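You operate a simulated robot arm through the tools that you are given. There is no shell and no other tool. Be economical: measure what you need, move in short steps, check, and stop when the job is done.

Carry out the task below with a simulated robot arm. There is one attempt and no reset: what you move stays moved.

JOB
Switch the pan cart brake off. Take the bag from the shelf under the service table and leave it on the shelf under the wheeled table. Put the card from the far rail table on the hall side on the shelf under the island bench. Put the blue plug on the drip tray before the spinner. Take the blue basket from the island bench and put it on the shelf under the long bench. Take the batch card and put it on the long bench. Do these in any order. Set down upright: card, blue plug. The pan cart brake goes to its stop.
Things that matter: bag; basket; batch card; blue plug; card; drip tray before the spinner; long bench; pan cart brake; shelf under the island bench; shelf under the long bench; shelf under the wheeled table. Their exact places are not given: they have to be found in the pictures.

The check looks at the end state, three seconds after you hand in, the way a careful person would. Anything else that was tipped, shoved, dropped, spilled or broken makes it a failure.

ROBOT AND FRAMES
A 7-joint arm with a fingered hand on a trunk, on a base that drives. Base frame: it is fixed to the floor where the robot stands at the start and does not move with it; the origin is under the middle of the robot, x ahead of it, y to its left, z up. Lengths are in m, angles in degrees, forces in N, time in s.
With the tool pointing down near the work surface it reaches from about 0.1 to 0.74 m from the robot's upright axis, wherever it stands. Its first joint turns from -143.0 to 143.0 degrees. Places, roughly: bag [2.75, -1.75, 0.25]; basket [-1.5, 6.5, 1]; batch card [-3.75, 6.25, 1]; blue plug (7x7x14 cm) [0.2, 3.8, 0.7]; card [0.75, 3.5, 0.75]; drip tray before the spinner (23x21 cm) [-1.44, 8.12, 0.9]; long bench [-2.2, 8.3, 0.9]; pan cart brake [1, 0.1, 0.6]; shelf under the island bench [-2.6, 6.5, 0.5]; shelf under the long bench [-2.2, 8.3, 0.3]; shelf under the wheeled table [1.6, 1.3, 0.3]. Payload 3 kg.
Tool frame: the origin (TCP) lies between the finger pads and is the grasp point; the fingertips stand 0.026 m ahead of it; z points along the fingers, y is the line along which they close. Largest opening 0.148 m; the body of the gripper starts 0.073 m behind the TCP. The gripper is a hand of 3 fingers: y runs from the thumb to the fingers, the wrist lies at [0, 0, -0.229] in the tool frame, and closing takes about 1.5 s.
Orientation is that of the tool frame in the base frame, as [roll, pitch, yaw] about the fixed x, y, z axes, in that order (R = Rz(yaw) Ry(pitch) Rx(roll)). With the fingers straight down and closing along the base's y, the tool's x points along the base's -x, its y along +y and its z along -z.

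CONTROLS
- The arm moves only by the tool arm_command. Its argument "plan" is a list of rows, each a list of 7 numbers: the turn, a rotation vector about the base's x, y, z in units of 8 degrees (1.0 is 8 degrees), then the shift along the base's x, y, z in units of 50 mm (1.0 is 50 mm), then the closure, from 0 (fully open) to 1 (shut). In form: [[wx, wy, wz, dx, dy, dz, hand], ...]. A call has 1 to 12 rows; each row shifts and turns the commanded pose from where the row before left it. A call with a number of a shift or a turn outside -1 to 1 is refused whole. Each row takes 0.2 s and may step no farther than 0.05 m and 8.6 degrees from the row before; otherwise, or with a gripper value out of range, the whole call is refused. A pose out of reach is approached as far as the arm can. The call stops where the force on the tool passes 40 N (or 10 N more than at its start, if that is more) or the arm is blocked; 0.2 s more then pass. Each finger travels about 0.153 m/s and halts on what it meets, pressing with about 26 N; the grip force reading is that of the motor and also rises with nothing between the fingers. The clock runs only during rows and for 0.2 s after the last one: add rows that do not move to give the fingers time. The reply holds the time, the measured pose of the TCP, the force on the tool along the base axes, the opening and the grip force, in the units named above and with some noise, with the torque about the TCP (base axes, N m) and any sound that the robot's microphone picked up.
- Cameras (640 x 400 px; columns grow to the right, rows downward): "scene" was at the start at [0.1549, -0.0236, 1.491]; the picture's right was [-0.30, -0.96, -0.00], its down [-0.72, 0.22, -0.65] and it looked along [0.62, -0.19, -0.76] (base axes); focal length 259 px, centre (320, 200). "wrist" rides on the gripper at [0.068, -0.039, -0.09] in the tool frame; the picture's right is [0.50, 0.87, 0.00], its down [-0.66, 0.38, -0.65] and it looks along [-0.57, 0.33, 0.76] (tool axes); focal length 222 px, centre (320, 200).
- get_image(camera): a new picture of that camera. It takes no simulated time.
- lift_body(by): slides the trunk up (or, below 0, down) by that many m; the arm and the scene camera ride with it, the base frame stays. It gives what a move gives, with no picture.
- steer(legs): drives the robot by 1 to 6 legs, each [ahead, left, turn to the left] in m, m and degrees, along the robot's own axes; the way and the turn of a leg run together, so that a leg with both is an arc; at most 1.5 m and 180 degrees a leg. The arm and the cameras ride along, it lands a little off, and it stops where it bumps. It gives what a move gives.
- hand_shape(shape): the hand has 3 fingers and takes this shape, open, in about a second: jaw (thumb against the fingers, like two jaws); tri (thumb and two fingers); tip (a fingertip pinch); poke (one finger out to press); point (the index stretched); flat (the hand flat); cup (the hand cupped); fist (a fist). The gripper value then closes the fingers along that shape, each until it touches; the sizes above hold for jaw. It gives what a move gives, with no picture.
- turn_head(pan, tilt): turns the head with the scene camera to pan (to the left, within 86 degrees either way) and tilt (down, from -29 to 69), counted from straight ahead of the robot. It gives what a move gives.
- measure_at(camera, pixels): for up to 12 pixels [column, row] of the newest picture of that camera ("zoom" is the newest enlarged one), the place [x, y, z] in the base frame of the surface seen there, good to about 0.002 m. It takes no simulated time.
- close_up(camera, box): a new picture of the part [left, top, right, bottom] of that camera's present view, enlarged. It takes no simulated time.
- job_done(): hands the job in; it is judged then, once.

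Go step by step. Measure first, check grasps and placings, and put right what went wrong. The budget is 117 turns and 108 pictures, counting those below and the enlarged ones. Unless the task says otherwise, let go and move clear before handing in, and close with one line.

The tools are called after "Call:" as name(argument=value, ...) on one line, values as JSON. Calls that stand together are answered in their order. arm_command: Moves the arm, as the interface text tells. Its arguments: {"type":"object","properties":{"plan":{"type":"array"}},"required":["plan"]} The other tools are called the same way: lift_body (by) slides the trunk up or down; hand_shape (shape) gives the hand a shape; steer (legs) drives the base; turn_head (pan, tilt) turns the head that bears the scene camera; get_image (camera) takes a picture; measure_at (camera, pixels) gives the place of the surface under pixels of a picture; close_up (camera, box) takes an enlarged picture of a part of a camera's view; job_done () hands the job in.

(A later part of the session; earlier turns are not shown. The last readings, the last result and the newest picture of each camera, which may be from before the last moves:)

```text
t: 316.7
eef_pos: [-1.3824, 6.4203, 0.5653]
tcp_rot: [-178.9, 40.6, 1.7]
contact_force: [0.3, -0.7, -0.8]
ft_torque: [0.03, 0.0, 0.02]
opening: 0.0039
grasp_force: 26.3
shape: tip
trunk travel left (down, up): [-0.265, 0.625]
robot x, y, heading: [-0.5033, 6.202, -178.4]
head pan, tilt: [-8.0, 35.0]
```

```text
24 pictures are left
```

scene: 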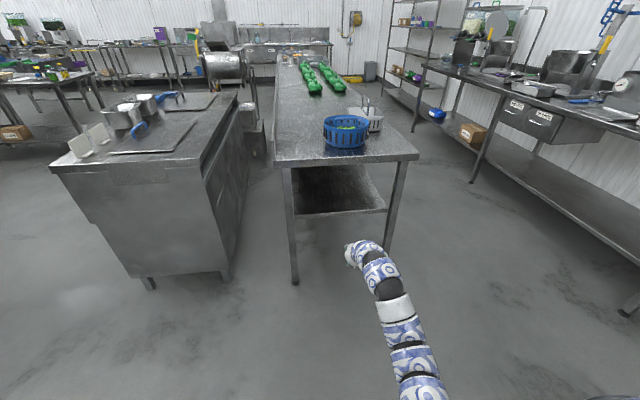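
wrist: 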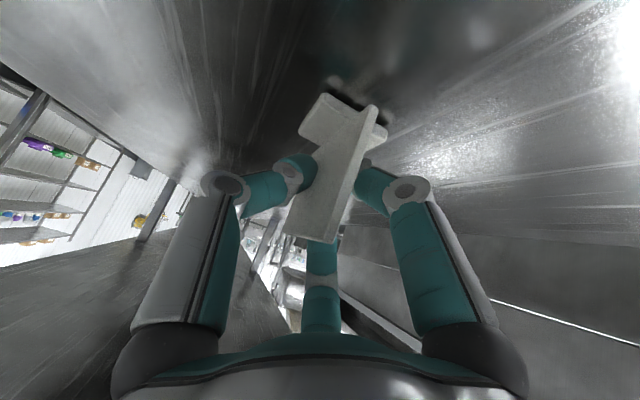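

The card base is at shelf height within a millimetre. I'll nudge down 2 mm, release gently, and back out.

Call:
lift_body(by=-0.002)

Call:
arm_command(plan=[[0, 0, 0, 0, 0, 0, 0.95], [0, 0, 0, 0, 0, 0, 0.85], [0, 0, 0, 0, 0, 0, 0.7], [0, 0, 0, 0, 0, 0, 0.6], [0, 0, 0, 0, 0, 0, 0.6]])

Call:
steer(legs=[[-0.55, 0, 0]])

Call:
close_up(camera="scene", box=[270, 130, 430, 260])

```text
t: 317.2
eef_pos: [-1.3824, 6.421, 0.5641]
tcp_rot: [-178.9, 40.5, 1.5]
contact_force: [-0.3, -0.4, 2.0]
ft_torque: [0.04, 0.03, 0.0]
opening: 0.0037
grasp_force: 26.3
shape: tip
trunk travel left (down, up): [-0.263, 0.627]
robot x, y, heading: [-0.5007, 6.1996, -178.6]
head pan, tilt: [-8.0, 35.0]
```

```text
t: 318.4
eef_pos: [-1.3825, 6.4207, 0.5646]
tcp_rot: [-178.9, 40.6, 1.6]
contact_force: [-0.6, 0.6, 5.6]
ft_torque: [-0.07, -0.05, 0.0]
opening: 0.0569
grasp_force: 0.0
shape: tip
trunk travel left (down, up): [-0.263, 0.627]
robot x, y, heading: [-0.5058, 6.2024, -178.3]
head pan, tilt: [-8.0, 35.0]
```

```text
t: 321.6
eef_pos: [-0.8299, 6.4362, 0.5648]
tcp_rot: [-178.9, 40.6, 1.5]
contact_force: [0.3, -0.7, 0.0]
ft_torque: [-0.03, -0.02, 0.01]
opening: 0.0588
grasp_force: 0.0
shape: tip
trunk travel left (down, up): [-0.263, 0.627]
robot x, y, heading: [0.0476, 6.2172, -178.3]
head pan, tilt: [-8.0, 35.0]
```

```text
3.08 times, centred on (350, 195) of scene
```

zoom: 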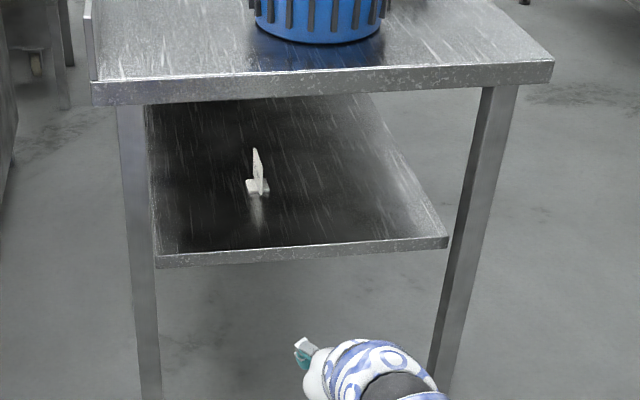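

The card stands upright on the island shelf. Next is the basket, so I'll zoom in on its handle.

Call:
close_up(camera="scene", box=[310, 90, 390, 155])

Call:
measure_at(camera="zoom", pixels=[[120, 210], [450, 210], [270, 255], [270, 330], [290, 160], [230, 165], [350, 165], [180, 185], [400, 185], [290, 180]])

```text
6.15 times, centred on (350, 122) of scene
```

zoom: 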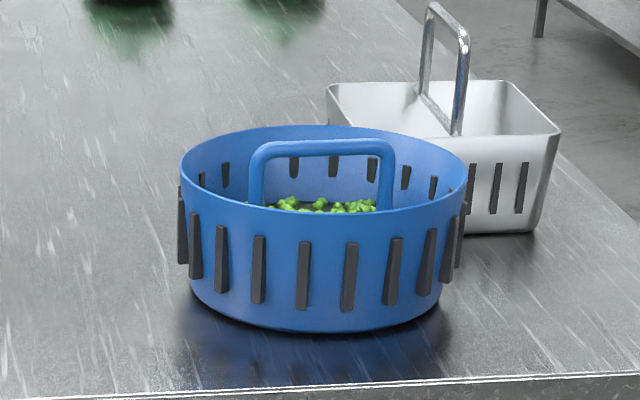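

```text
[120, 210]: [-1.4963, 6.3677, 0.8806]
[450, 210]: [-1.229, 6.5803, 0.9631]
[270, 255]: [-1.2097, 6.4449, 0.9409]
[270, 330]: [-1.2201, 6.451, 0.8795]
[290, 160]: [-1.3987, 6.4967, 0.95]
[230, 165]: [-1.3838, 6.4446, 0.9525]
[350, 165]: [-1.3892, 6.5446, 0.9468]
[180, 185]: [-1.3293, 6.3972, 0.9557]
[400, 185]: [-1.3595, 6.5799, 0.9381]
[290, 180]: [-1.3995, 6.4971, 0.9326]
```

Call:
measure_at(camera="zoom", pixels=[[320, 147], [290, 148], [350, 146], [258, 158], [388, 155], [256, 185], [387, 180], [440, 160], [185, 170], [320, 330]])

```text
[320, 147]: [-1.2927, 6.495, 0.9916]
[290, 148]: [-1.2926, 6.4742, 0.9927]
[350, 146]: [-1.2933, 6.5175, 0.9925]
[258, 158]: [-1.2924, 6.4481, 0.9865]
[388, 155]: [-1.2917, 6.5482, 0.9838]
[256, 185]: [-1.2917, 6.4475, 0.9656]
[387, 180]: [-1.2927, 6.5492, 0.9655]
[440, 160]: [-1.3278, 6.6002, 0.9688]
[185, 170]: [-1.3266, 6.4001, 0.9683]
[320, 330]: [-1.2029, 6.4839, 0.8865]
```

The basket's handle bar runs along y at x≈-1.298, y 6.445–6.55, z≈0.99. I'll come at it from the aisle facing -y, with the hand raised above the bar.

Call:
lift_body(by=0.4)

Call:
lift_body(by=0.11)

Call:
steer(legs=[[0, -1.16, 0], [0, 0, 88.3]])

```text
t: 325.4
eef_pos: [-0.8301, 6.4365, 0.9655]
tcp_rot: [-178.8, 40.6, 1.5]
contact_force: [-0.7, 0.2, 0.1]
ft_torque: [0.04, -0.01, 0.0]
opening: 0.0591
grasp_force: 0.0
shape: tip
trunk travel left (down, up): [-0.663, 0.227]
robot x, y, heading: [0.0461, 6.2153, -178.5]
head pan, tilt: [-8.0, 35.0]
```

```text
t: 326.8
eef_pos: [-0.8303, 6.4357, 1.0737]
tcp_rot: [-178.9, 40.6, 1.5]
contact_force: [-0.1, -0.2, -1.2]
ft_torque: [0.02, 0.03, -0.05]
opening: 0.0588
grasp_force: 0.0
shape: tip
trunk travel left (down, up): [-0.773, 0.117]
robot x, y, heading: [0.0475, 6.2187, -178.3]
head pan, tilt: [-8.0, 35.0]
```

```text
t: 336.6
eef_pos: [-0.2185, 6.5213, 1.0753]
tcp_rot: [-178.9, 40.6, 90.1]
contact_force: [0.5, -0.3, 0.6]
ft_torque: [0.01, 0.0, -0.02]
opening: 0.0587
grasp_force: 0.0
shape: tip
trunk travel left (down, up): [-0.773, 0.117]
robot x, y, heading: [0.0191, 7.3975, -90.1]
head pan, tilt: [-8.0, 35.0]
```

I'll move sideways 1.08 m so the hand is over the handle bar.

Call:
steer(legs=[[0.02, -1.08, 0]])

Call:
get_image(camera="wrist")

```text
t: 342.1
eef_pos: [-1.2684, 6.4928, 1.0746]
tcp_rot: [-178.9, 40.6, 90.7]
contact_force: [0.4, 0.5, 0.0]
ft_torque: [0.01, -0.02, 0.02]
opening: 0.0587
grasp_force: 0.0
shape: tip
trunk travel left (down, up): [-0.773, 0.117]
robot x, y, heading: [-1.0355, 7.3706, -89.3]
head pan, tilt: [-8.0, 35.0]
```

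```text
21 pictures are left
```

wrist: 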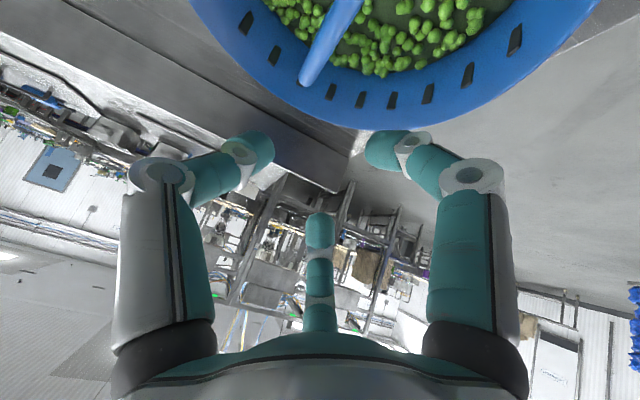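

I need 30 mm more in -x. I'll shift with the arm, lower 86 mm, check, then close.

Call:
arm_command(plan=[[0, 0, 0, -0.6, 0.1, 0, 0.6], [0, 0, 0, 0, 0, 0, 0.6]])

Call:
lift_body(by=-0.086)

Call:
get_image(camera="wrist")

```text
t: 342.7
eef_pos: [-1.298, 6.4983, 1.0745]
tcp_rot: [-178.8, 40.6, 90.8]
contact_force: [0.0, -0.8, 0.0]
ft_torque: [-0.01, -0.04, -0.02]
opening: 0.0591
grasp_force: 0.0
shape: tip
trunk travel left (down, up): [-0.773, 0.117]
robot x, y, heading: [-1.0378, 7.3656, -89.5]
head pan, tilt: [-8.0, 35.0]
```

```text
t: 343.9
eef_pos: [-1.2979, 6.4986, 0.9895]
tcp_rot: [-179.0, 40.6, 90.6]
contact_force: [0.6, 0.3, 0.3]
ft_torque: [0.03, 0.0, 0.02]
opening: 0.0587
grasp_force: 0.1
shape: tip
trunk travel left (down, up): [-0.687, 0.203]
robot x, y, heading: [-1.0361, 7.3641, -89.4]
head pan, tilt: [-8.0, 35.0]
```

```text
20 pictures are left
```

wrist: 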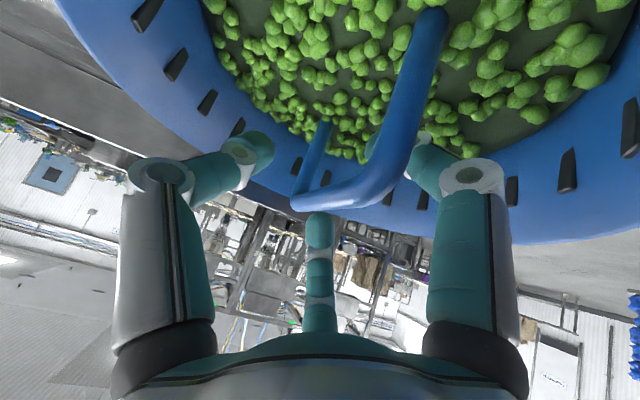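

The bar lies between thumb and fingers. I'll lower 6 mm more, close, and lift 8 cm.

Call:
lift_body(by=-0.006)

Call:
arm_command(plan=[[0, 0, 0, 0, 0, 0, 0.75], [0, 0, 0, 0, 0, 0, 0.85], [0, 0, 0, 0, 0, 0, 0.95], [0, 0, 0, 0, 0, 0, 1], [0, 0, 0, 0, 0, 0, 1], [0, 0, 0, 0, 0, 0, 1], [0, 0, 0, 0, 0, 0, 1]])

Call:
lift_body(by=0.08)

Call:
get_image(camera="wrist")

```text
t: 344.4
eef_pos: [-1.2995, 6.4989, 0.9834]
tcp_rot: [-178.9, 40.5, 90.6]
contact_force: [0.0, -0.5, -0.9]
ft_torque: [-0.01, -0.01, 0.01]
opening: 0.0592
grasp_force: 0.1
shape: tip
trunk travel left (down, up): [-0.681, 0.209]
robot x, y, heading: [-1.036, 7.3635, -89.3]
head pan, tilt: [-8.0, 35.0]
```

```text
t: 346.0
eef_pos: [-1.2989, 6.4979, 0.9823]
tcp_rot: [-178.9, 40.6, 90.6]
contact_force: [1.9, -0.4, -0.2]
ft_torque: [0.0, 0.02, 0.04]
opening: 0.0001
grasp_force: 26.4
shape: tip
trunk travel left (down, up): [-0.681, 0.209]
robot x, y, heading: [-1.0377, 7.3701, -89.1]
head pan, tilt: [-8.0, 35.0]
```

```text
t: 347.2
eef_pos: [-1.2989, 6.4966, 1.0625]
tcp_rot: [-178.9, 40.5, 90.7]
contact_force: [0.2, -0.1, -7.9]
ft_torque: [0.08, -0.06, 0.04]
opening: 0.0
grasp_force: 26.4
shape: tip
trunk travel left (down, up): [-0.761, 0.129]
robot x, y, heading: [-1.0363, 7.3696, -89.7]
head pan, tilt: [-8.0, 35.0]
```

```text
19 pictures are left
```

wrist: 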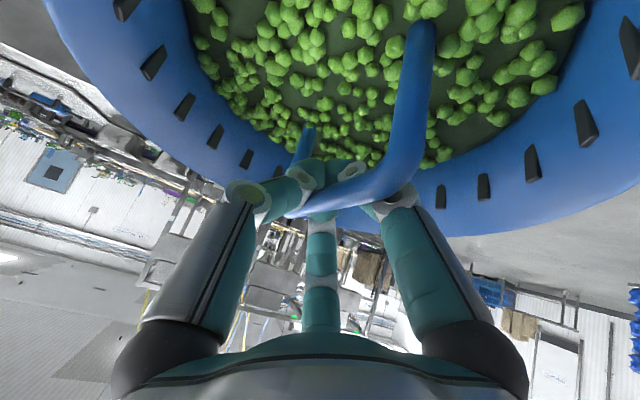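

The basket (0.8 kg) is lifted, with the closed fingers hooked under its bar. I'll move out of the aisle, turn toward the long bench, and lower.

Call:
steer(legs=[[0, 1.15, 0], [0.45, 0, 0], [0, 0, -150]])

Call:
lift_body(by=-0.4)

Call:
lift_body(by=-0.2)

Call:
turn_head(pan=5, tilt=30)

Call:
get_image(camera="scene")

```text
t: 361.6
eef_pos: [-0.0599, 7.8131, 1.0611]
tcp_rot: [-178.9, 40.5, -60.4]
contact_force: [-0.4, 0.1, -7.6]
ft_torque: [-0.06, 0.0, -0.01]
opening: 0.0
grasp_force: 26.5
shape: tip
trunk travel left (down, up): [-0.761, 0.129]
robot x, y, heading: [0.1286, 6.9265, 119.4]
head pan, tilt: [-8.0, 35.0]
```

```text
t: 365.5
eef_pos: [-0.0611, 7.8121, 0.6624]
tcp_rot: [-178.9, 40.5, -60.5]
contact_force: [-0.1, -0.2, -7.5]
ft_torque: [-0.04, -0.03, 0.04]
opening: 0.0002
grasp_force: 25.4
shape: tip
trunk travel left (down, up): [-0.361, 0.529]
robot x, y, heading: [0.1309, 6.9259, 119.4]
head pan, tilt: [-8.0, 35.0]
```

```text
t: 367.6
eef_pos: [-0.0606, 7.813, 0.462]
tcp_rot: [-178.9, 40.5, -60.5]
contact_force: [0.2, 0.8, -8.3]
ft_torque: [-0.06, -0.05, -0.02]
opening: 0.0
grasp_force: 25.7
shape: tip
trunk travel left (down, up): [-0.161, 0.729]
robot x, y, heading: [0.1298, 6.9234, 119.5]
head pan, tilt: [-8.0, 35.0]
```

```text
t: 368.4
eef_pos: [-0.0607, 7.8124, 0.4615]
tcp_rot: [-179.0, 40.5, -60.5]
contact_force: [-0.6, -0.3, -7.9]
ft_torque: [-0.07, -0.03, -0.02]
opening: 0.0
grasp_force: 26.2
shape: tip
trunk travel left (down, up): [-0.161, 0.729]
robot x, y, heading: [0.1294, 6.9271, 119.6]
head pan, tilt: [5.0, 30.0]
```

```text
18 pictures are left
```

scene: 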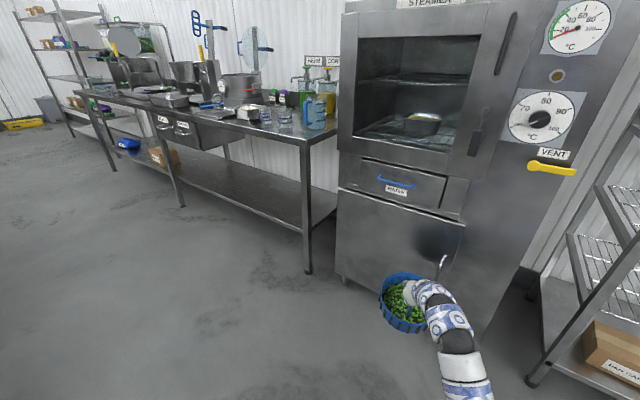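

I see the long bench shelf and the steamer beside it. I'll measure the shelf, the leg and the basket.

Call:
measure_at(camera="scene", pixels=[[270, 190], [240, 204], [290, 200], [307, 270], [303, 160], [340, 272], [395, 320], [384, 290], [230, 190], [200, 172], [400, 285], [250, 135]])

```text
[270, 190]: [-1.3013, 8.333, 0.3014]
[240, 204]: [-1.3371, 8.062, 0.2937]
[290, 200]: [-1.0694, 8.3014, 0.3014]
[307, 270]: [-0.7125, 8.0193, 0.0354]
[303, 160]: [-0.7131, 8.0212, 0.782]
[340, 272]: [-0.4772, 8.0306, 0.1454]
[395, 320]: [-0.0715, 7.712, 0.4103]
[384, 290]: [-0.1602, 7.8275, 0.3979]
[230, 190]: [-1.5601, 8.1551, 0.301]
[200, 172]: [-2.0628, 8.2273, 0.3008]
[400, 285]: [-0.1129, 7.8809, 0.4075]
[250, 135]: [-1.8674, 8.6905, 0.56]
```

The shelf is z=0.301 with its front edge at y≈8.05. I'll drive in diagonally so the basket ends at about (-1.2, 8.22).

Call:
steer(legs=[[0.3, 0.79, 0], [0.617, 0, 0]])

Call:
get_image(camera="scene")

```text
t: 376.0
eef_pos: [-1.2163, 8.2283, 0.4625]
tcp_rot: [-178.9, 40.4, -59.9]
contact_force: [-0.2, 0.5, -8.3]
ft_torque: [-0.06, 0.0, -0.02]
opening: 0.0
grasp_force: 26.0
shape: tip
trunk travel left (down, up): [-0.161, 0.729]
robot x, y, heading: [-1.0183, 7.3441, 120.3]
head pan, tilt: [5.0, 30.0]
```

```text
17 pictures are left
```

scene: 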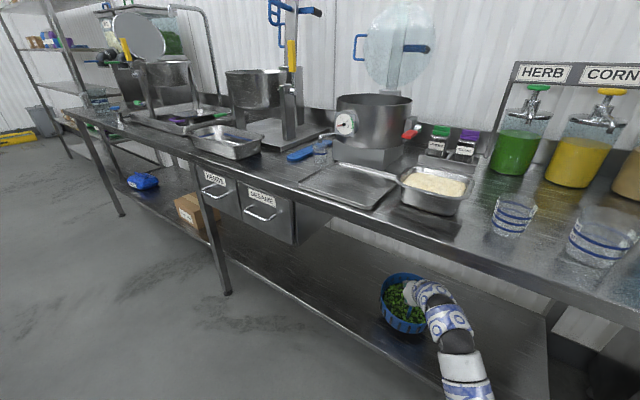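

The basket is over the shelf. I'll lower in stages until the load transfers.

Call:
lift_body(by=-0.03)

Call:
measure_at(camera="scene", pixels=[[345, 185], [310, 188], [392, 188], [365, 208], [335, 168], [385, 300], [400, 325], [435, 190], [320, 152]])

```text
t: 376.7
eef_pos: [-1.2166, 8.2272, 0.4302]
tcp_rot: [-178.9, 40.5, -59.9]
contact_force: [1.4, 0.4, -6.6]
ft_torque: [-0.05, 0.0, 0.03]
opening: 0.0001
grasp_force: 26.3
shape: tip
trunk travel left (down, up): [-0.131, 0.759]
robot x, y, heading: [-1.0156, 7.3414, 120.2]
head pan, tilt: [5.0, 30.0]
```

```text
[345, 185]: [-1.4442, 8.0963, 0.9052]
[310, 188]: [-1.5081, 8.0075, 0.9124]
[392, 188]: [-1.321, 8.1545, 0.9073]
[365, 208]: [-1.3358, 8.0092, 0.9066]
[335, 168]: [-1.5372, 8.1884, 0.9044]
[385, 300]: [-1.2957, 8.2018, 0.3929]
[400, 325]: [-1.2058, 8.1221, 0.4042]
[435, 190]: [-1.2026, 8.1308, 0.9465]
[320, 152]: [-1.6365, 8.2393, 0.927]
```

The drip tray is confirmed at (-1.44, 8.10, 0.905). The basket is still hanging, so I'll lower more.

Call:
lift_body(by=-0.015)

Call:
lift_body(by=-0.01)

```text
t: 377.4
eef_pos: [-1.2165, 8.2281, 0.4167]
tcp_rot: [-178.9, 40.6, -59.9]
contact_force: [-0.4, -0.8, -6.5]
ft_torque: [-0.06, 0.0, 0.02]
opening: 0.0
grasp_force: 26.2
shape: tip
trunk travel left (down, up): [-0.116, 0.774]
robot x, y, heading: [-1.0147, 7.3422, 120.0]
head pan, tilt: [5.0, 30.0]
```

```text
t: 377.9
eef_pos: [-1.2165, 8.228, 0.4073]
tcp_rot: [-178.9, 40.6, -59.9]
contact_force: [0.6, -0.9, -6.4]
ft_torque: [-0.09, -0.04, 0.0]
opening: 0.0001
grasp_force: 25.9
shape: tip
trunk travel left (down, up): [-0.106, 0.784]
robot x, y, heading: [-1.0155, 7.3407, 119.9]
head pan, tilt: [5.0, 30.0]
```

Call:
lift_body(by=-0.007)

Call:
lift_body(by=-0.004)

Call:
close_up(camera="scene", box=[340, 240, 460, 360])

```text
t: 378.5
eef_pos: [-1.2162, 8.2283, 0.4017]
tcp_rot: [-178.9, 40.5, -59.8]
contact_force: [0.3, 0.6, 0.7]
ft_torque: [-0.05, 0.0, -0.06]
opening: 0.0
grasp_force: 26.5
shape: tip
trunk travel left (down, up): [-0.099, 0.791]
robot x, y, heading: [-1.0206, 7.3426, 120.2]
head pan, tilt: [5.0, 30.0]
```

```text
t: 379.0
eef_pos: [-1.2173, 8.2272, 0.3963]
tcp_rot: [-178.9, 40.5, -59.9]
contact_force: [-2.3, -0.6, 0.8]
ft_torque: [-0.05, -0.07, -0.11]
opening: 0.0001
grasp_force: 25.6
shape: tip
trunk travel left (down, up): [-0.095, 0.795]
robot x, y, heading: [-1.0124, 7.3402, 120.1]
head pan, tilt: [5.0, 30.0]
```

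```text
3.33 times, centred on (400, 300) of scene
```

zoom: 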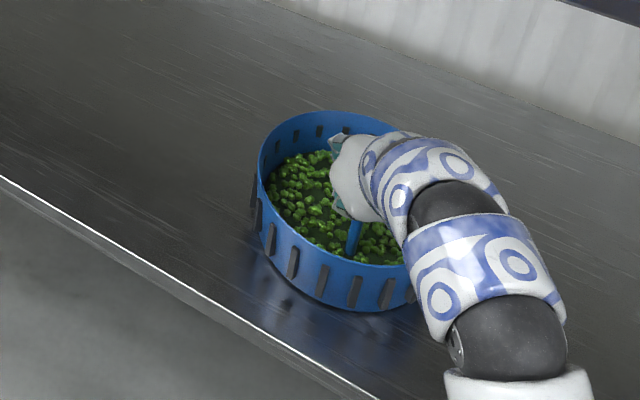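

The load has transferred to the shelf. I'll open, raise 8 cm, and back straight out.

Call:
arm_command(plan=[[0, 0, 0, 0, 0, 0, 0.9], [0, 0, 0, 0, 0, 0, 0.75], [0, 0, 0, 0, 0, 0, 0.6], [0, 0, 0, 0, 0, 0, 0.6], [0, 0, 0, 0, 0, 0, 0.6]])

Call:
lift_body(by=0.09)

Call:
steer(legs=[[-0.617, 0, 0], [-0.3, -0.79, 0]])

Call:
close_up(camera="scene", box=[40, 60, 360, 260])

```text
t: 380.2
eef_pos: [-1.2163, 8.2275, 0.397]
tcp_rot: [-178.9, 40.5, -60.0]
contact_force: [-0.4, 0.1, -0.6]
ft_torque: [0.03, 0.01, 0.02]
opening: 0.0588
grasp_force: 0.1
shape: tip
trunk travel left (down, up): [-0.095, 0.795]
robot x, y, heading: [-1.0168, 7.3412, 120.1]
head pan, tilt: [5.0, 30.0]
```

```text
t: 381.5
eef_pos: [-1.2162, 8.2266, 0.4859]
tcp_rot: [-178.9, 40.5, -60.0]
contact_force: [-0.7, 0.0, -0.2]
ft_torque: [0.01, -0.01, 0.01]
opening: 0.0586
grasp_force: 0.1
shape: tip
trunk travel left (down, up): [-0.185, 0.705]
robot x, y, heading: [-1.0139, 7.344, 120.1]
head pan, tilt: [5.0, 30.0]
```

```text
t: 389.0
eef_pos: [-0.0893, 7.8351, 0.4865]
tcp_rot: [-178.9, 40.5, -59.2]
contact_force: [-0.7, -1.1, -0.3]
ft_torque: [0.02, 0.02, -0.02]
opening: 0.0586
grasp_force: 0.0
shape: tip
trunk travel left (down, up): [-0.185, 0.705]
robot x, y, heading: [0.1187, 6.9483, 120.7]
head pan, tilt: [5.0, 30.0]
```

```text
2.00 times, centred on (200, 160) of scene
```

zoom: 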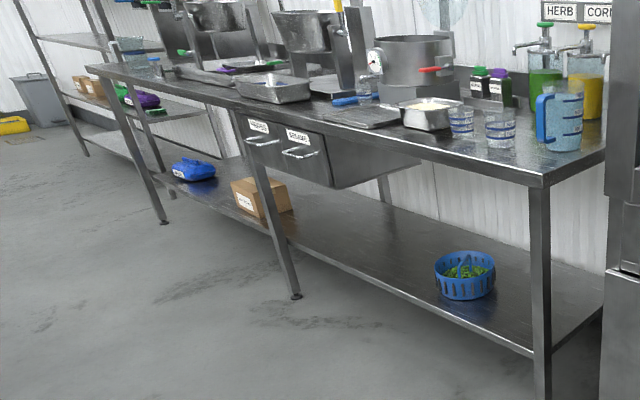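

The basket is safely on the shelf. Now for the blue plug: I'll raise the hand, turn and drive back to the rail table.

Call:
lift_body(by=0.4)

Call:
lift_body(by=0.05)

Call:
steer(legs=[[0, 0, 149.3], [1.0, 0.16, 0], [0.95, 0.16, 0]])

Call:
turn_head(pan=-12, tilt=42)

Call:
get_image(camera="scene")

```text
t: 392.8
eef_pos: [-0.0891, 7.8345, 0.8875]
tcp_rot: [-178.9, 40.6, -59.2]
contact_force: [0.3, 0.1, 0.1]
ft_torque: [-0.05, 0.03, 0.0]
opening: 0.0589
grasp_force: 0.0
shape: tip
trunk travel left (down, up): [-0.585, 0.305]
robot x, y, heading: [0.1215, 6.9507, 120.6]
head pan, tilt: [5.0, 30.0]
```

```text
t: 393.8
eef_pos: [-0.0888, 7.8338, 0.9362]
tcp_rot: [-178.9, 40.5, -59.2]
contact_force: [0.2, -0.2, -0.3]
ft_torque: [0.02, 0.0, 0.02]
opening: 0.0588
grasp_force: 0.1
shape: tip
trunk travel left (down, up): [-0.635, 0.255]
robot x, y, heading: [0.1224, 6.9491, 120.8]
head pan, tilt: [5.0, 30.0]
```

```text
t: 409.9
eef_pos: [0.4143, 4.1505, 0.9368]
tcp_rot: [-178.9, 40.4, 95.2]
contact_force: [-0.2, 0.2, -0.4]
ft_torque: [0.0, 0.02, -0.01]
opening: 0.0588
grasp_force: 0.1
shape: tip
trunk travel left (down, up): [-0.635, 0.255]
robot x, y, heading: [0.6074, 5.035, -84.7]
head pan, tilt: [5.0, 30.0]
```

```text
t: 410.7
eef_pos: [0.4135, 4.1504, 0.9373]
tcp_rot: [-178.9, 40.5, 95.2]
contact_force: [-0.1, 0.1, 0.1]
ft_torque: [-0.02, 0.0, -0.01]
opening: 0.059
grasp_force: 0.1
shape: tip
trunk travel left (down, up): [-0.635, 0.255]
robot x, y, heading: [0.6058, 5.0363, -84.9]
head pan, tilt: [-12.0, 42.0]
```

```text
14 pictures are left
```

scene: 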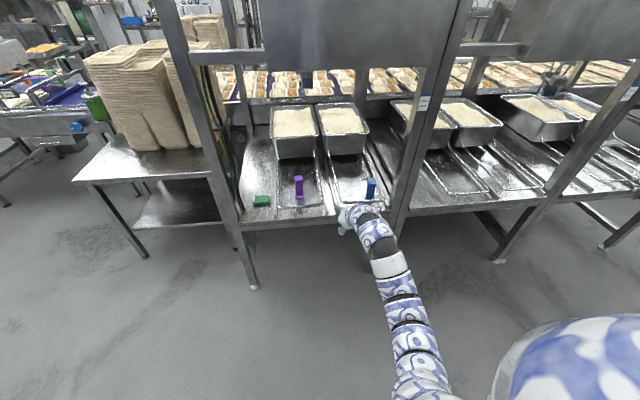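

Call:
close_up(camera="scene", box=[340, 165, 410, 215])

Call:
measure_at(camera="zoom", pixels=[[250, 135], [310, 135], [280, 130], [260, 180], [295, 185], [280, 210], [230, 245], [450, 250], [500, 150], [440, 330], [420, 180]])

```text
8.00 times, centred on (375, 190) of scene
```

zoom: 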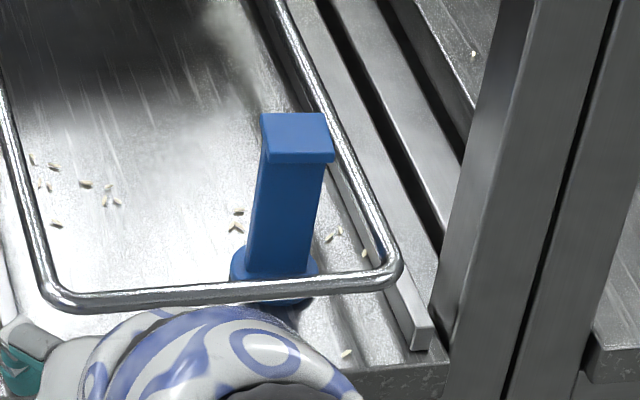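

```text
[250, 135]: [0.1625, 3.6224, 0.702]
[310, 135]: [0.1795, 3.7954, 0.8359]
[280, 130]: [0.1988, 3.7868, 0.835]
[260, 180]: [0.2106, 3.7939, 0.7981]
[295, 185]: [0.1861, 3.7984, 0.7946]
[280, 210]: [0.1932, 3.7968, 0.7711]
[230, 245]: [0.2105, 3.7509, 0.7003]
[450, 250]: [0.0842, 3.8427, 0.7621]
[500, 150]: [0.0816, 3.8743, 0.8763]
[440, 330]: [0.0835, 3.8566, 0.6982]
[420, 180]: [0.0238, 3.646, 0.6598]
```

Call:
measure_at(camera="zoom", pixels=[[344, 168], [362, 205], [394, 258], [305, 80], [330, 287], [262, 120], [328, 118], [332, 155], [264, 155]])

```text
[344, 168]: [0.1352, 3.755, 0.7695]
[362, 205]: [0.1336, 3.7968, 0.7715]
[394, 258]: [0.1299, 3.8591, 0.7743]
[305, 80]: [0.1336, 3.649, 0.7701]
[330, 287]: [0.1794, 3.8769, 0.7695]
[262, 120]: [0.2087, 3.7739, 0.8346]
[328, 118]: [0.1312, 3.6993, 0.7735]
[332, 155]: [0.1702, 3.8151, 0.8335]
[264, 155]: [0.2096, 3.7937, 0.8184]
```

The plug's top plate spans x 0.168–0.212, y 3.774–3.815, z 0.818–0.835, and a wire runs at x=0.134. I'll grip the plate and upper stem from above, so first I'll position over it.

Call:
steer(legs=[[0, 0, -10], [0.2, -0.038, 0], [0.209, 0, 0]])

Call:
get_image(camera="wrist")

```text
t: 414.3
eef_pos: [0.1907, 3.7935, 0.9372]
tcp_rot: [-178.9, 40.5, 85.1]
contact_force: [0.1, -0.1, -0.4]
ft_torque: [0.01, 0.02, -0.01]
opening: 0.059
grasp_force: 0.0
shape: tip
trunk travel left (down, up): [-0.635, 0.255]
robot x, y, heading: [0.5352, 4.6306, -94.9]
head pan, tilt: [-12.0, 42.0]
```

```text
12 pictures are left
```

wrist: 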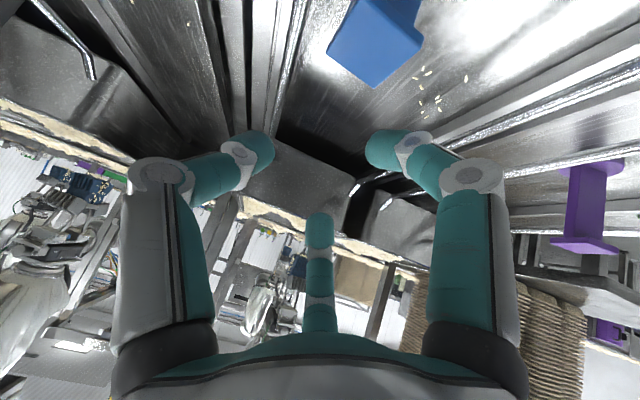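

Call:
measure_at(camera="wrist", pixels=[[332, 50], [370, 80], [415, 40], [365, 40], [385, 60], [350, 65]])

```text
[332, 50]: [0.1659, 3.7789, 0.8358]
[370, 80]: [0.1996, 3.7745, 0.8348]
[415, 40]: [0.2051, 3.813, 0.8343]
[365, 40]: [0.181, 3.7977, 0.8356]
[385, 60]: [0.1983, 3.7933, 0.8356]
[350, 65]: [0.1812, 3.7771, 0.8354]
```

The plate centre is (0.186, 3.795). I'll shift 4 mm, lower 12 cm, close, and lift.

Call:
arm_command(plan=[[0, 0, 0, -0.08, 0.03, 0, 0.6], [0, 0, 0, 0, 0, 0, 0.6]])

Call:
lift_body(by=-0.122)

Call:
arm_command(plan=[[0, 0, 0, 0, 0, 0, 0.7], [0, 0, 0, 0, 0, 0, 0.8], [0, 0, 0, 0, 0, 0, 0.9], [0, 0, 0, 0, 0, 0, 1], [0, 0, 0, 0, 0, 0, 1], [0, 0, 0, 0, 0, 0, 1]])

Call:
lift_body(by=0.2)

Call:
get_image(camera="wrist")

```text
t: 414.9
eef_pos: [0.1879, 3.7944, 0.9362]
tcp_rot: [-178.9, 40.6, 85.2]
contact_force: [-0.2, -0.3, -1.8]
ft_torque: [0.01, 0.0, -0.02]
opening: 0.0588
grasp_force: 0.0
shape: tip
trunk travel left (down, up): [-0.635, 0.255]
robot x, y, heading: [0.5357, 4.6311, -94.6]
head pan, tilt: [-12.0, 42.0]
```

```text
t: 416.1
eef_pos: [0.1918, 3.7932, 0.8439]
tcp_rot: [-178.9, 41.6, 85.5]
contact_force: [4.4, 6.8, 28.3]
ft_torque: [-0.13, -0.44, 0.13]
opening: 0.0541
grasp_force: 0.1
shape: tip
trunk travel left (down, up): [-0.533, 0.357]
robot x, y, heading: [0.5349, 4.6321, -94.9]
head pan, tilt: [-12.0, 42.0]
stopped: the force on the tool passed its limit at 47 N (the readings are from after the stop); the commanded pose is now the measured one
```

```text
t: 417.4
eef_pos: [0.1905, 3.792, 0.8457]
tcp_rot: [-178.9, 41.8, 85.4]
contact_force: [1.2, 0.8, 28.5]
ft_torque: [-0.89, -0.48, 0.11]
opening: 0.0212
grasp_force: 25.5
shape: tip
trunk travel left (down, up): [-0.533, 0.357]
robot x, y, heading: [0.5324, 4.6333, -94.7]
head pan, tilt: [-12.0, 42.0]
stopped in row 6: the force on the tool passed its limit at 40 N (the readings are from after the stop); the commanded pose is now the measured one
```

```text
t: 419.6
eef_pos: [0.1894, 3.792, 1.0418]
tcp_rot: [-178.9, 41.2, 85.2]
contact_force: [-0.3, 0.4, 0.8]
ft_torque: [0.03, 0.02, -0.01]
opening: 0.0161
grasp_force: 26.0
shape: tip
trunk travel left (down, up): [-0.733, 0.157]
robot x, y, heading: [0.5322, 4.6299, -94.6]
head pan, tilt: [-12.0, 42.0]
```

```text
11 pictures are left
```

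wrist: 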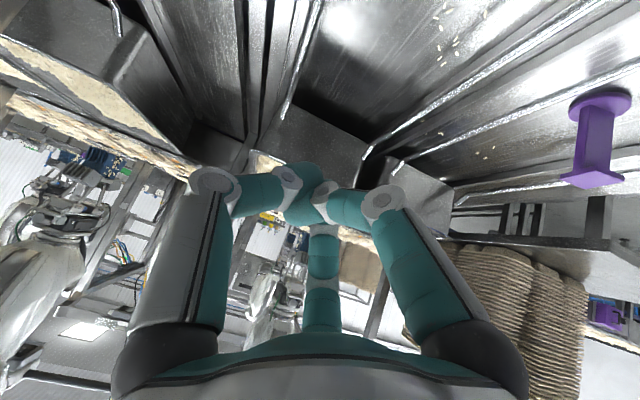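

A finger landed on the plate and the plug isn't in the hand. I'll check where the plug is.

Call:
close_up(camera="scene", box=[330, 150, 450, 240])

```text
4.44 times, centred on (390, 195) of scene
```

zoom: 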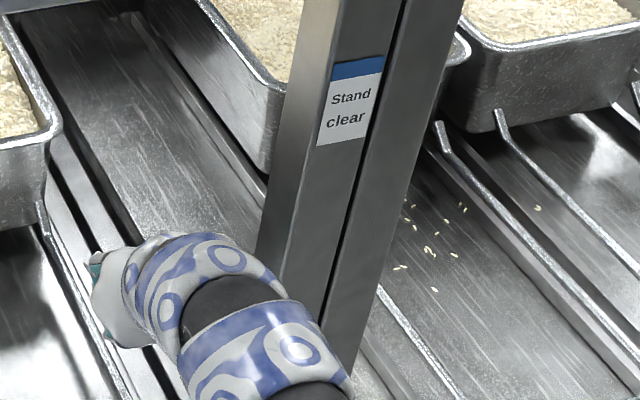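

The arm hides it. I'll back up 0.3 m and look again.

Call:
steer(legs=[[-0.3, 0, 0]])

Call:
arm_command(plan=[[0, 0, 0, 0, 0, 0, 0.5], [0, 0, 0, 0, 0, 0, 0.5], [0, 0, 0, 0, 0, 0, 0.5]])

Call:
turn_head(pan=-8, tilt=45)

Call:
close_up(camera="scene", box=[240, 100, 400, 220])

```text
t: 421.7
eef_pos: [0.2156, 4.0939, 1.0408]
tcp_rot: [-178.9, 41.3, 85.4]
contact_force: [-0.2, -0.1, -0.9]
ft_torque: [-0.01, 0.01, 0.0]
opening: 0.0163
grasp_force: 25.3
shape: tip
trunk travel left (down, up): [-0.733, 0.157]
robot x, y, heading: [0.5616, 4.935, -94.9]
head pan, tilt: [-12.0, 42.0]
```

```text
t: 422.5
eef_pos: [0.2157, 4.092, 1.0424]
tcp_rot: [-179.0, 41.2, 85.4]
contact_force: [-0.3, 0.0, -0.4]
ft_torque: [-0.03, -0.01, -0.01]
opening: 0.0733
grasp_force: 0.1
shape: tip
trunk travel left (down, up): [-0.733, 0.157]
robot x, y, heading: [0.5627, 4.932, -95.0]
head pan, tilt: [-12.0, 42.0]
```

```text
t: 423.1
eef_pos: [0.2156, 4.0929, 1.0411]
tcp_rot: [-179.0, 41.2, 85.4]
contact_force: [-0.4, 0.6, -0.4]
ft_torque: [0.01, 0.01, -0.01]
opening: 0.0735
grasp_force: 0.0
shape: tip
trunk travel left (down, up): [-0.733, 0.157]
robot x, y, heading: [0.5651, 4.9305, -94.8]
head pan, tilt: [-8.0, 45.0]
```

```text
3.33 times, centred on (320, 160) of scene
```

zoom: 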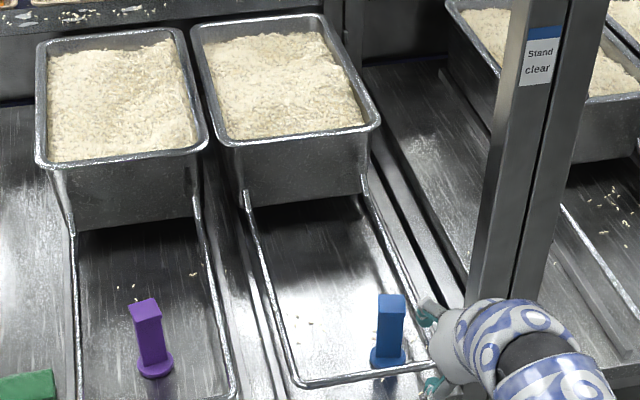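

The plug is still upright in place; my finger spread was off-centre. I'll measure the fingertips' actual positions relative to the TCP.

Call:
arm_command(plan=[[0, 0, 0, 0, 0, 0, 0.45], [0, 0, 0, 0, 0, 0, 0.45]])

Call:
get_image(camera="wrist")

Call:
measure_at(camera="scene", pixels=[[338, 189], [334, 190], [342, 190], [337, 200]])

```text
t: 423.7
eef_pos: [0.2155, 4.0922, 1.0407]
tcp_rot: [-178.9, 41.2, 85.4]
contact_force: [0.5, -0.3, -0.7]
ft_torque: [-0.02, -0.01, -0.01]
opening: 0.0805
grasp_force: 0.0
shape: tip
trunk travel left (down, up): [-0.733, 0.157]
robot x, y, heading: [0.5602, 4.93, -94.9]
head pan, tilt: [-8.0, 45.0]
```

```text
8 pictures are left
```

wrist: 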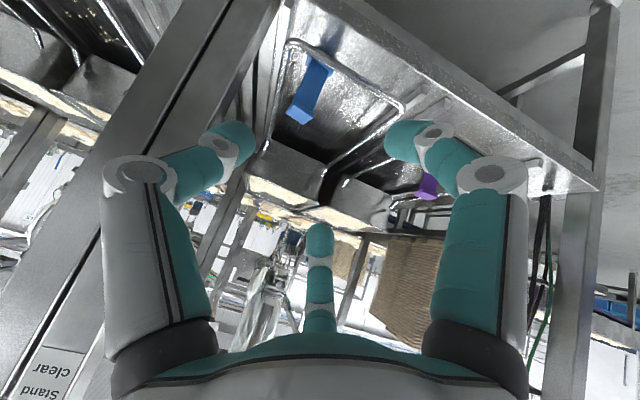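

```text
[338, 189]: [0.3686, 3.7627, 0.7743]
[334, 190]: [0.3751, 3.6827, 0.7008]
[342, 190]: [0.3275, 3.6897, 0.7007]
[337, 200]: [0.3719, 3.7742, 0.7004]
```

Call:
measure_at(camera="zoom", pixels=[[391, 302], [381, 301], [403, 301], [390, 330], [381, 330], [401, 330]])

Call:
measure_at(camera="wrist", pixels=[[236, 135], [250, 140], [225, 125], [400, 138], [388, 142], [410, 125], [320, 228], [320, 245], [302, 118], [310, 70]])

```text
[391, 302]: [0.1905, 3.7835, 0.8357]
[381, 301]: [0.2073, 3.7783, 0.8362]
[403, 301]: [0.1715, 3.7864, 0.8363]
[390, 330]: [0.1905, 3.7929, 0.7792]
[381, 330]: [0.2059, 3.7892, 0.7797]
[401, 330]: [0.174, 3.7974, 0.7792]
```

```text
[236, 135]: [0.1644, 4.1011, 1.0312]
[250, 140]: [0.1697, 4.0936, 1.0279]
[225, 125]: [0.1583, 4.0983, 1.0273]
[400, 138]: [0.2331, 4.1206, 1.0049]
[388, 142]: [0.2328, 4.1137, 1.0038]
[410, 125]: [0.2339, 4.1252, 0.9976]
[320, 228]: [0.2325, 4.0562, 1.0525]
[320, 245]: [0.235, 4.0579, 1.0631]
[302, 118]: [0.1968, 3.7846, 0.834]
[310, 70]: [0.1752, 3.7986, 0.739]
```

The true grasp centre lies about 12 mm to the thumb side of the TCP, and the plug plate centre is (0.189, 3.794). I'll aim the TCP at (0.201, 3.794).

Call:
steer(legs=[[0.298, 0.0115, 0]])

```text
t: 425.8
eef_pos: [0.2013, 3.7876, 1.0403]
tcp_rot: [-179.0, 41.1, 85.3]
contact_force: [-0.3, -0.3, 1.0]
ft_torque: [-0.02, 0.01, 0.04]
opening: 0.0809
grasp_force: 0.0
shape: tip
trunk travel left (down, up): [-0.733, 0.157]
robot x, y, heading: [0.5482, 4.6285, -94.7]
head pan, tilt: [-8.0, 45.0]
```

Call:
arm_command(plan=[[0, 0, 0, 0, 0.12, 0, 0.45], [0, 0, 0, 0, 0, 0, 0.45]])

Call:
lift_body(by=-0.2)

Call:
lift_body(by=-0.022)

Call:
get_image(camera="wrist")

```text
t: 426.4
eef_pos: [0.2012, 3.793, 1.0404]
tcp_rot: [-179.0, 41.2, 85.3]
contact_force: [-0.9, 1.1, 0.0]
ft_torque: [0.06, 0.01, 0.0]
opening: 0.0808
grasp_force: 0.0
shape: tip
trunk travel left (down, up): [-0.733, 0.157]
robot x, y, heading: [0.5462, 4.6292, -94.8]
head pan, tilt: [-8.0, 45.0]
```

```text
t: 428.6
eef_pos: [0.2023, 3.7939, 0.8407]
tcp_rot: [-179.0, 41.3, 85.3]
contact_force: [0.0, 1.4, 0.8]
ft_torque: [0.03, 0.0, 0.01]
opening: 0.0807
grasp_force: 0.0
shape: tip
trunk travel left (down, up): [-0.533, 0.357]
robot x, y, heading: [0.547, 4.6265, -94.7]
head pan, tilt: [-8.0, 45.0]
```

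```text
t: 429.2
eef_pos: [0.2016, 3.7952, 0.8178]
tcp_rot: [-179.0, 41.3, 85.3]
contact_force: [0.4, 0.1, -0.3]
ft_torque: [-0.01, 0.0, -0.02]
opening: 0.081
grasp_force: 0.1
shape: tip
trunk travel left (down, up): [-0.511, 0.379]
robot x, y, heading: [0.5459, 4.6312, -95.0]
head pan, tilt: [-8.0, 45.0]
```

```text
7 pictures are left
```

wrist: 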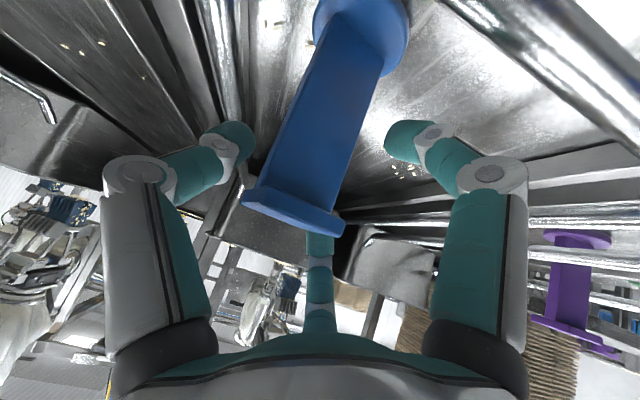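

The plug is cleanly between the thumb and fingers. I'll close and lift.

Call:
arm_command(plan=[[0, 0, 0, 0, 0, 0, 0.55], [0, 0, 0, 0, 0, 0, 0.65], [0, 0, 0, 0, 0, 0, 0.75], [0, 0, 0, 0, 0, 0, 0.85], [0, 0, 0, 0, 0, 0, 1], [0, 0, 0, 0, 0, 0, 1], [0, 0, 0, 0, 0, 0, 1]])

Call:
lift_body(by=0.24)

Call:
get_image(camera="wrist")

```text
t: 430.8
eef_pos: [0.2012, 3.796, 0.8187]
tcp_rot: [-179.1, 41.1, 85.3]
contact_force: [-0.9, 2.7, 2.3]
ft_torque: [0.42, 0.21, 0.01]
opening: 0.0415
grasp_force: 25.7
shape: tip
trunk travel left (down, up): [-0.511, 0.379]
robot x, y, heading: [0.5463, 4.6253, -94.8]
head pan, tilt: [-8.0, 45.0]
```

```text
t: 433.3
eef_pos: [0.2018, 3.7944, 1.0579]
tcp_rot: [-179.0, 41.2, 85.3]
contact_force: [0.2, 0.6, -1.2]
ft_torque: [0.08, -0.03, 0.03]
opening: 0.0347
grasp_force: 26.0
shape: tip
trunk travel left (down, up): [-0.751, 0.139]
robot x, y, heading: [0.5507, 4.6268, -94.8]
head pan, tilt: [-8.0, 45.0]
```

```text
6 pictures are left
```

wrist: 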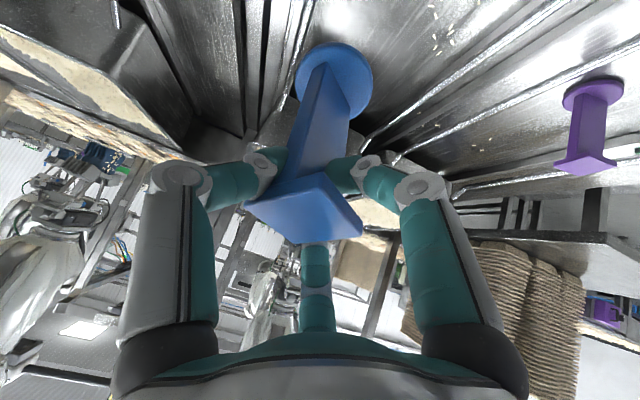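

The plug is held, but it may have rotated. I'll measure its axis.

Call:
measure_at(camera="wrist", pixels=[[305, 75], [365, 70], [335, 48], [350, 105], [250, 200], [310, 178], [355, 232], [300, 240], [300, 210], [320, 85], [310, 150]])

```text
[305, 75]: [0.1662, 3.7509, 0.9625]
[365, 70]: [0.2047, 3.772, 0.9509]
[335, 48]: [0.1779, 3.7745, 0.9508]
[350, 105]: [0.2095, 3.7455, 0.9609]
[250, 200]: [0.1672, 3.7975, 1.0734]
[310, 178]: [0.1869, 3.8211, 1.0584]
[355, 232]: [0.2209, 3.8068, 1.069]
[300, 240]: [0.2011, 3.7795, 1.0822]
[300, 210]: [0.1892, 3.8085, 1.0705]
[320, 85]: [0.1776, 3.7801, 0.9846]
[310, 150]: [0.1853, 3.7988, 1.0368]
```

The plug leans about 21° in the grip, top toward me. I'll back out and straighten it by steepening the hand by the same angle, then carry it high to the long bench.

Call:
steer(legs=[[-0.45, 0, 0], [-0.9, -0.3, 0], [-0.95, -0.3, 0]])

Call:
arm_command(plan=[[0.9, -0.08, 0, 0, 0, 0, 1], [0.9, -0.08, 0, 0, 0, 0, 1], [0.85, -0.07, 0, 0, 0, 0, 1], [0, 0, 0, 0, 0, 0, 1]])

Call:
lift_body(by=0.12)

Call:
steer(legs=[[0, 0, -145.2]])

```text
t: 445.3
eef_pos: [-0.2059, 6.1235, 1.059]
tcp_rot: [-178.9, 41.3, 85.1]
contact_force: [0.5, 0.2, -1.8]
ft_torque: [0.1, -0.02, 0.01]
opening: 0.0344
grasp_force: 25.5
shape: tip
trunk travel left (down, up): [-0.751, 0.139]
robot x, y, heading: [0.1419, 6.9577, -95.0]
head pan, tilt: [-8.0, 45.0]
```

```text
t: 446.3
eef_pos: [-0.2049, 6.1233, 1.0582]
tcp_rot: [-179.0, 19.9, 85.1]
contact_force: [1.0, 0.0, -1.8]
ft_torque: [-0.03, -0.05, -0.02]
opening: 0.0345
grasp_force: 26.2
shape: tip
trunk travel left (down, up): [-0.751, 0.139]
robot x, y, heading: [0.1383, 6.9584, -94.8]
head pan, tilt: [-8.0, 45.0]
```

```text
t: 447.8
eef_pos: [-0.2051, 6.1233, 1.1779]
tcp_rot: [-178.9, 19.9, 85.3]
contact_force: [-0.8, -1.3, -1.7]
ft_torque: [0.04, 0.0, 0.0]
opening: 0.0344
grasp_force: 25.2
shape: tip
trunk travel left (down, up): [-0.871, 0.019]
robot x, y, heading: [0.1429, 6.9544, -94.9]
head pan, tilt: [-8.0, 45.0]
```

```text
t: 454.2
eef_pos: [-0.0672, 7.836, 1.1791]
tcp_rot: [-179.0, 19.9, -58.9]
contact_force: [-0.1, -0.1, -1.8]
ft_torque: [-0.03, 0.04, 0.0]
opening: 0.0342
grasp_force: 25.9
shape: tip
trunk travel left (down, up): [-0.871, 0.019]
robot x, y, heading: [0.1396, 6.9575, 121.0]
head pan, tilt: [-8.0, 45.0]
```

Call:
steer(legs=[[0.841, 1.046, 0]])

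Call:
get_image(camera="wrist")

```text
t: 460.8
eef_pos: [-1.3737, 8.0228, 1.1785]
tcp_rot: [-179.0, 19.9, -59.1]
contact_force: [0.2, 1.0, -1.9]
ft_torque: [-0.01, 0.0, 0.02]
opening: 0.0344
grasp_force: 25.7
shape: tip
trunk travel left (down, up): [-0.871, 0.019]
robot x, y, heading: [-1.1672, 7.1398, 120.6]
head pan, tilt: [-8.0, 45.0]
```

```text
5 pictures are left
```

wrist: 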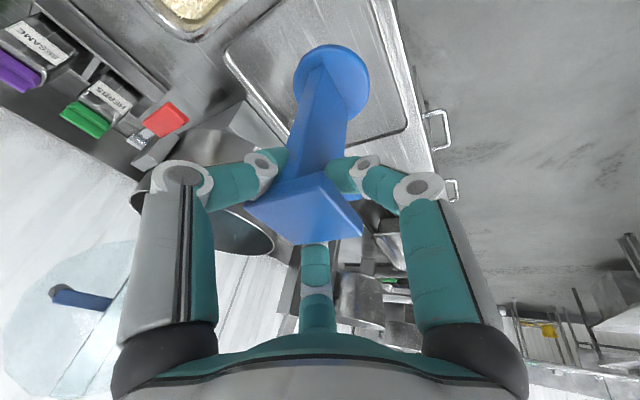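

Call:
measure_at(camera="wrist", pixels=[[303, 75], [363, 80], [330, 48], [350, 108], [250, 203], [310, 178], [358, 232], [300, 240], [240, 60], [370, 30], [400, 120], [385, 105]])

```text
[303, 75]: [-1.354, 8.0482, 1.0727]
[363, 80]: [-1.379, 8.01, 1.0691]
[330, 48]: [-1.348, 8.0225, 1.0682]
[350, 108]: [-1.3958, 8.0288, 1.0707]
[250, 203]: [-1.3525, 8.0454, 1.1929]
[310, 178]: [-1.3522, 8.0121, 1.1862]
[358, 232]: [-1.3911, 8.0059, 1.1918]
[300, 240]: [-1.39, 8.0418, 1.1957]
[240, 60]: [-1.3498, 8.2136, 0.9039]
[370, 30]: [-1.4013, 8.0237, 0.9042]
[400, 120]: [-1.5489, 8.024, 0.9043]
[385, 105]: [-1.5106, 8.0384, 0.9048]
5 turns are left
```

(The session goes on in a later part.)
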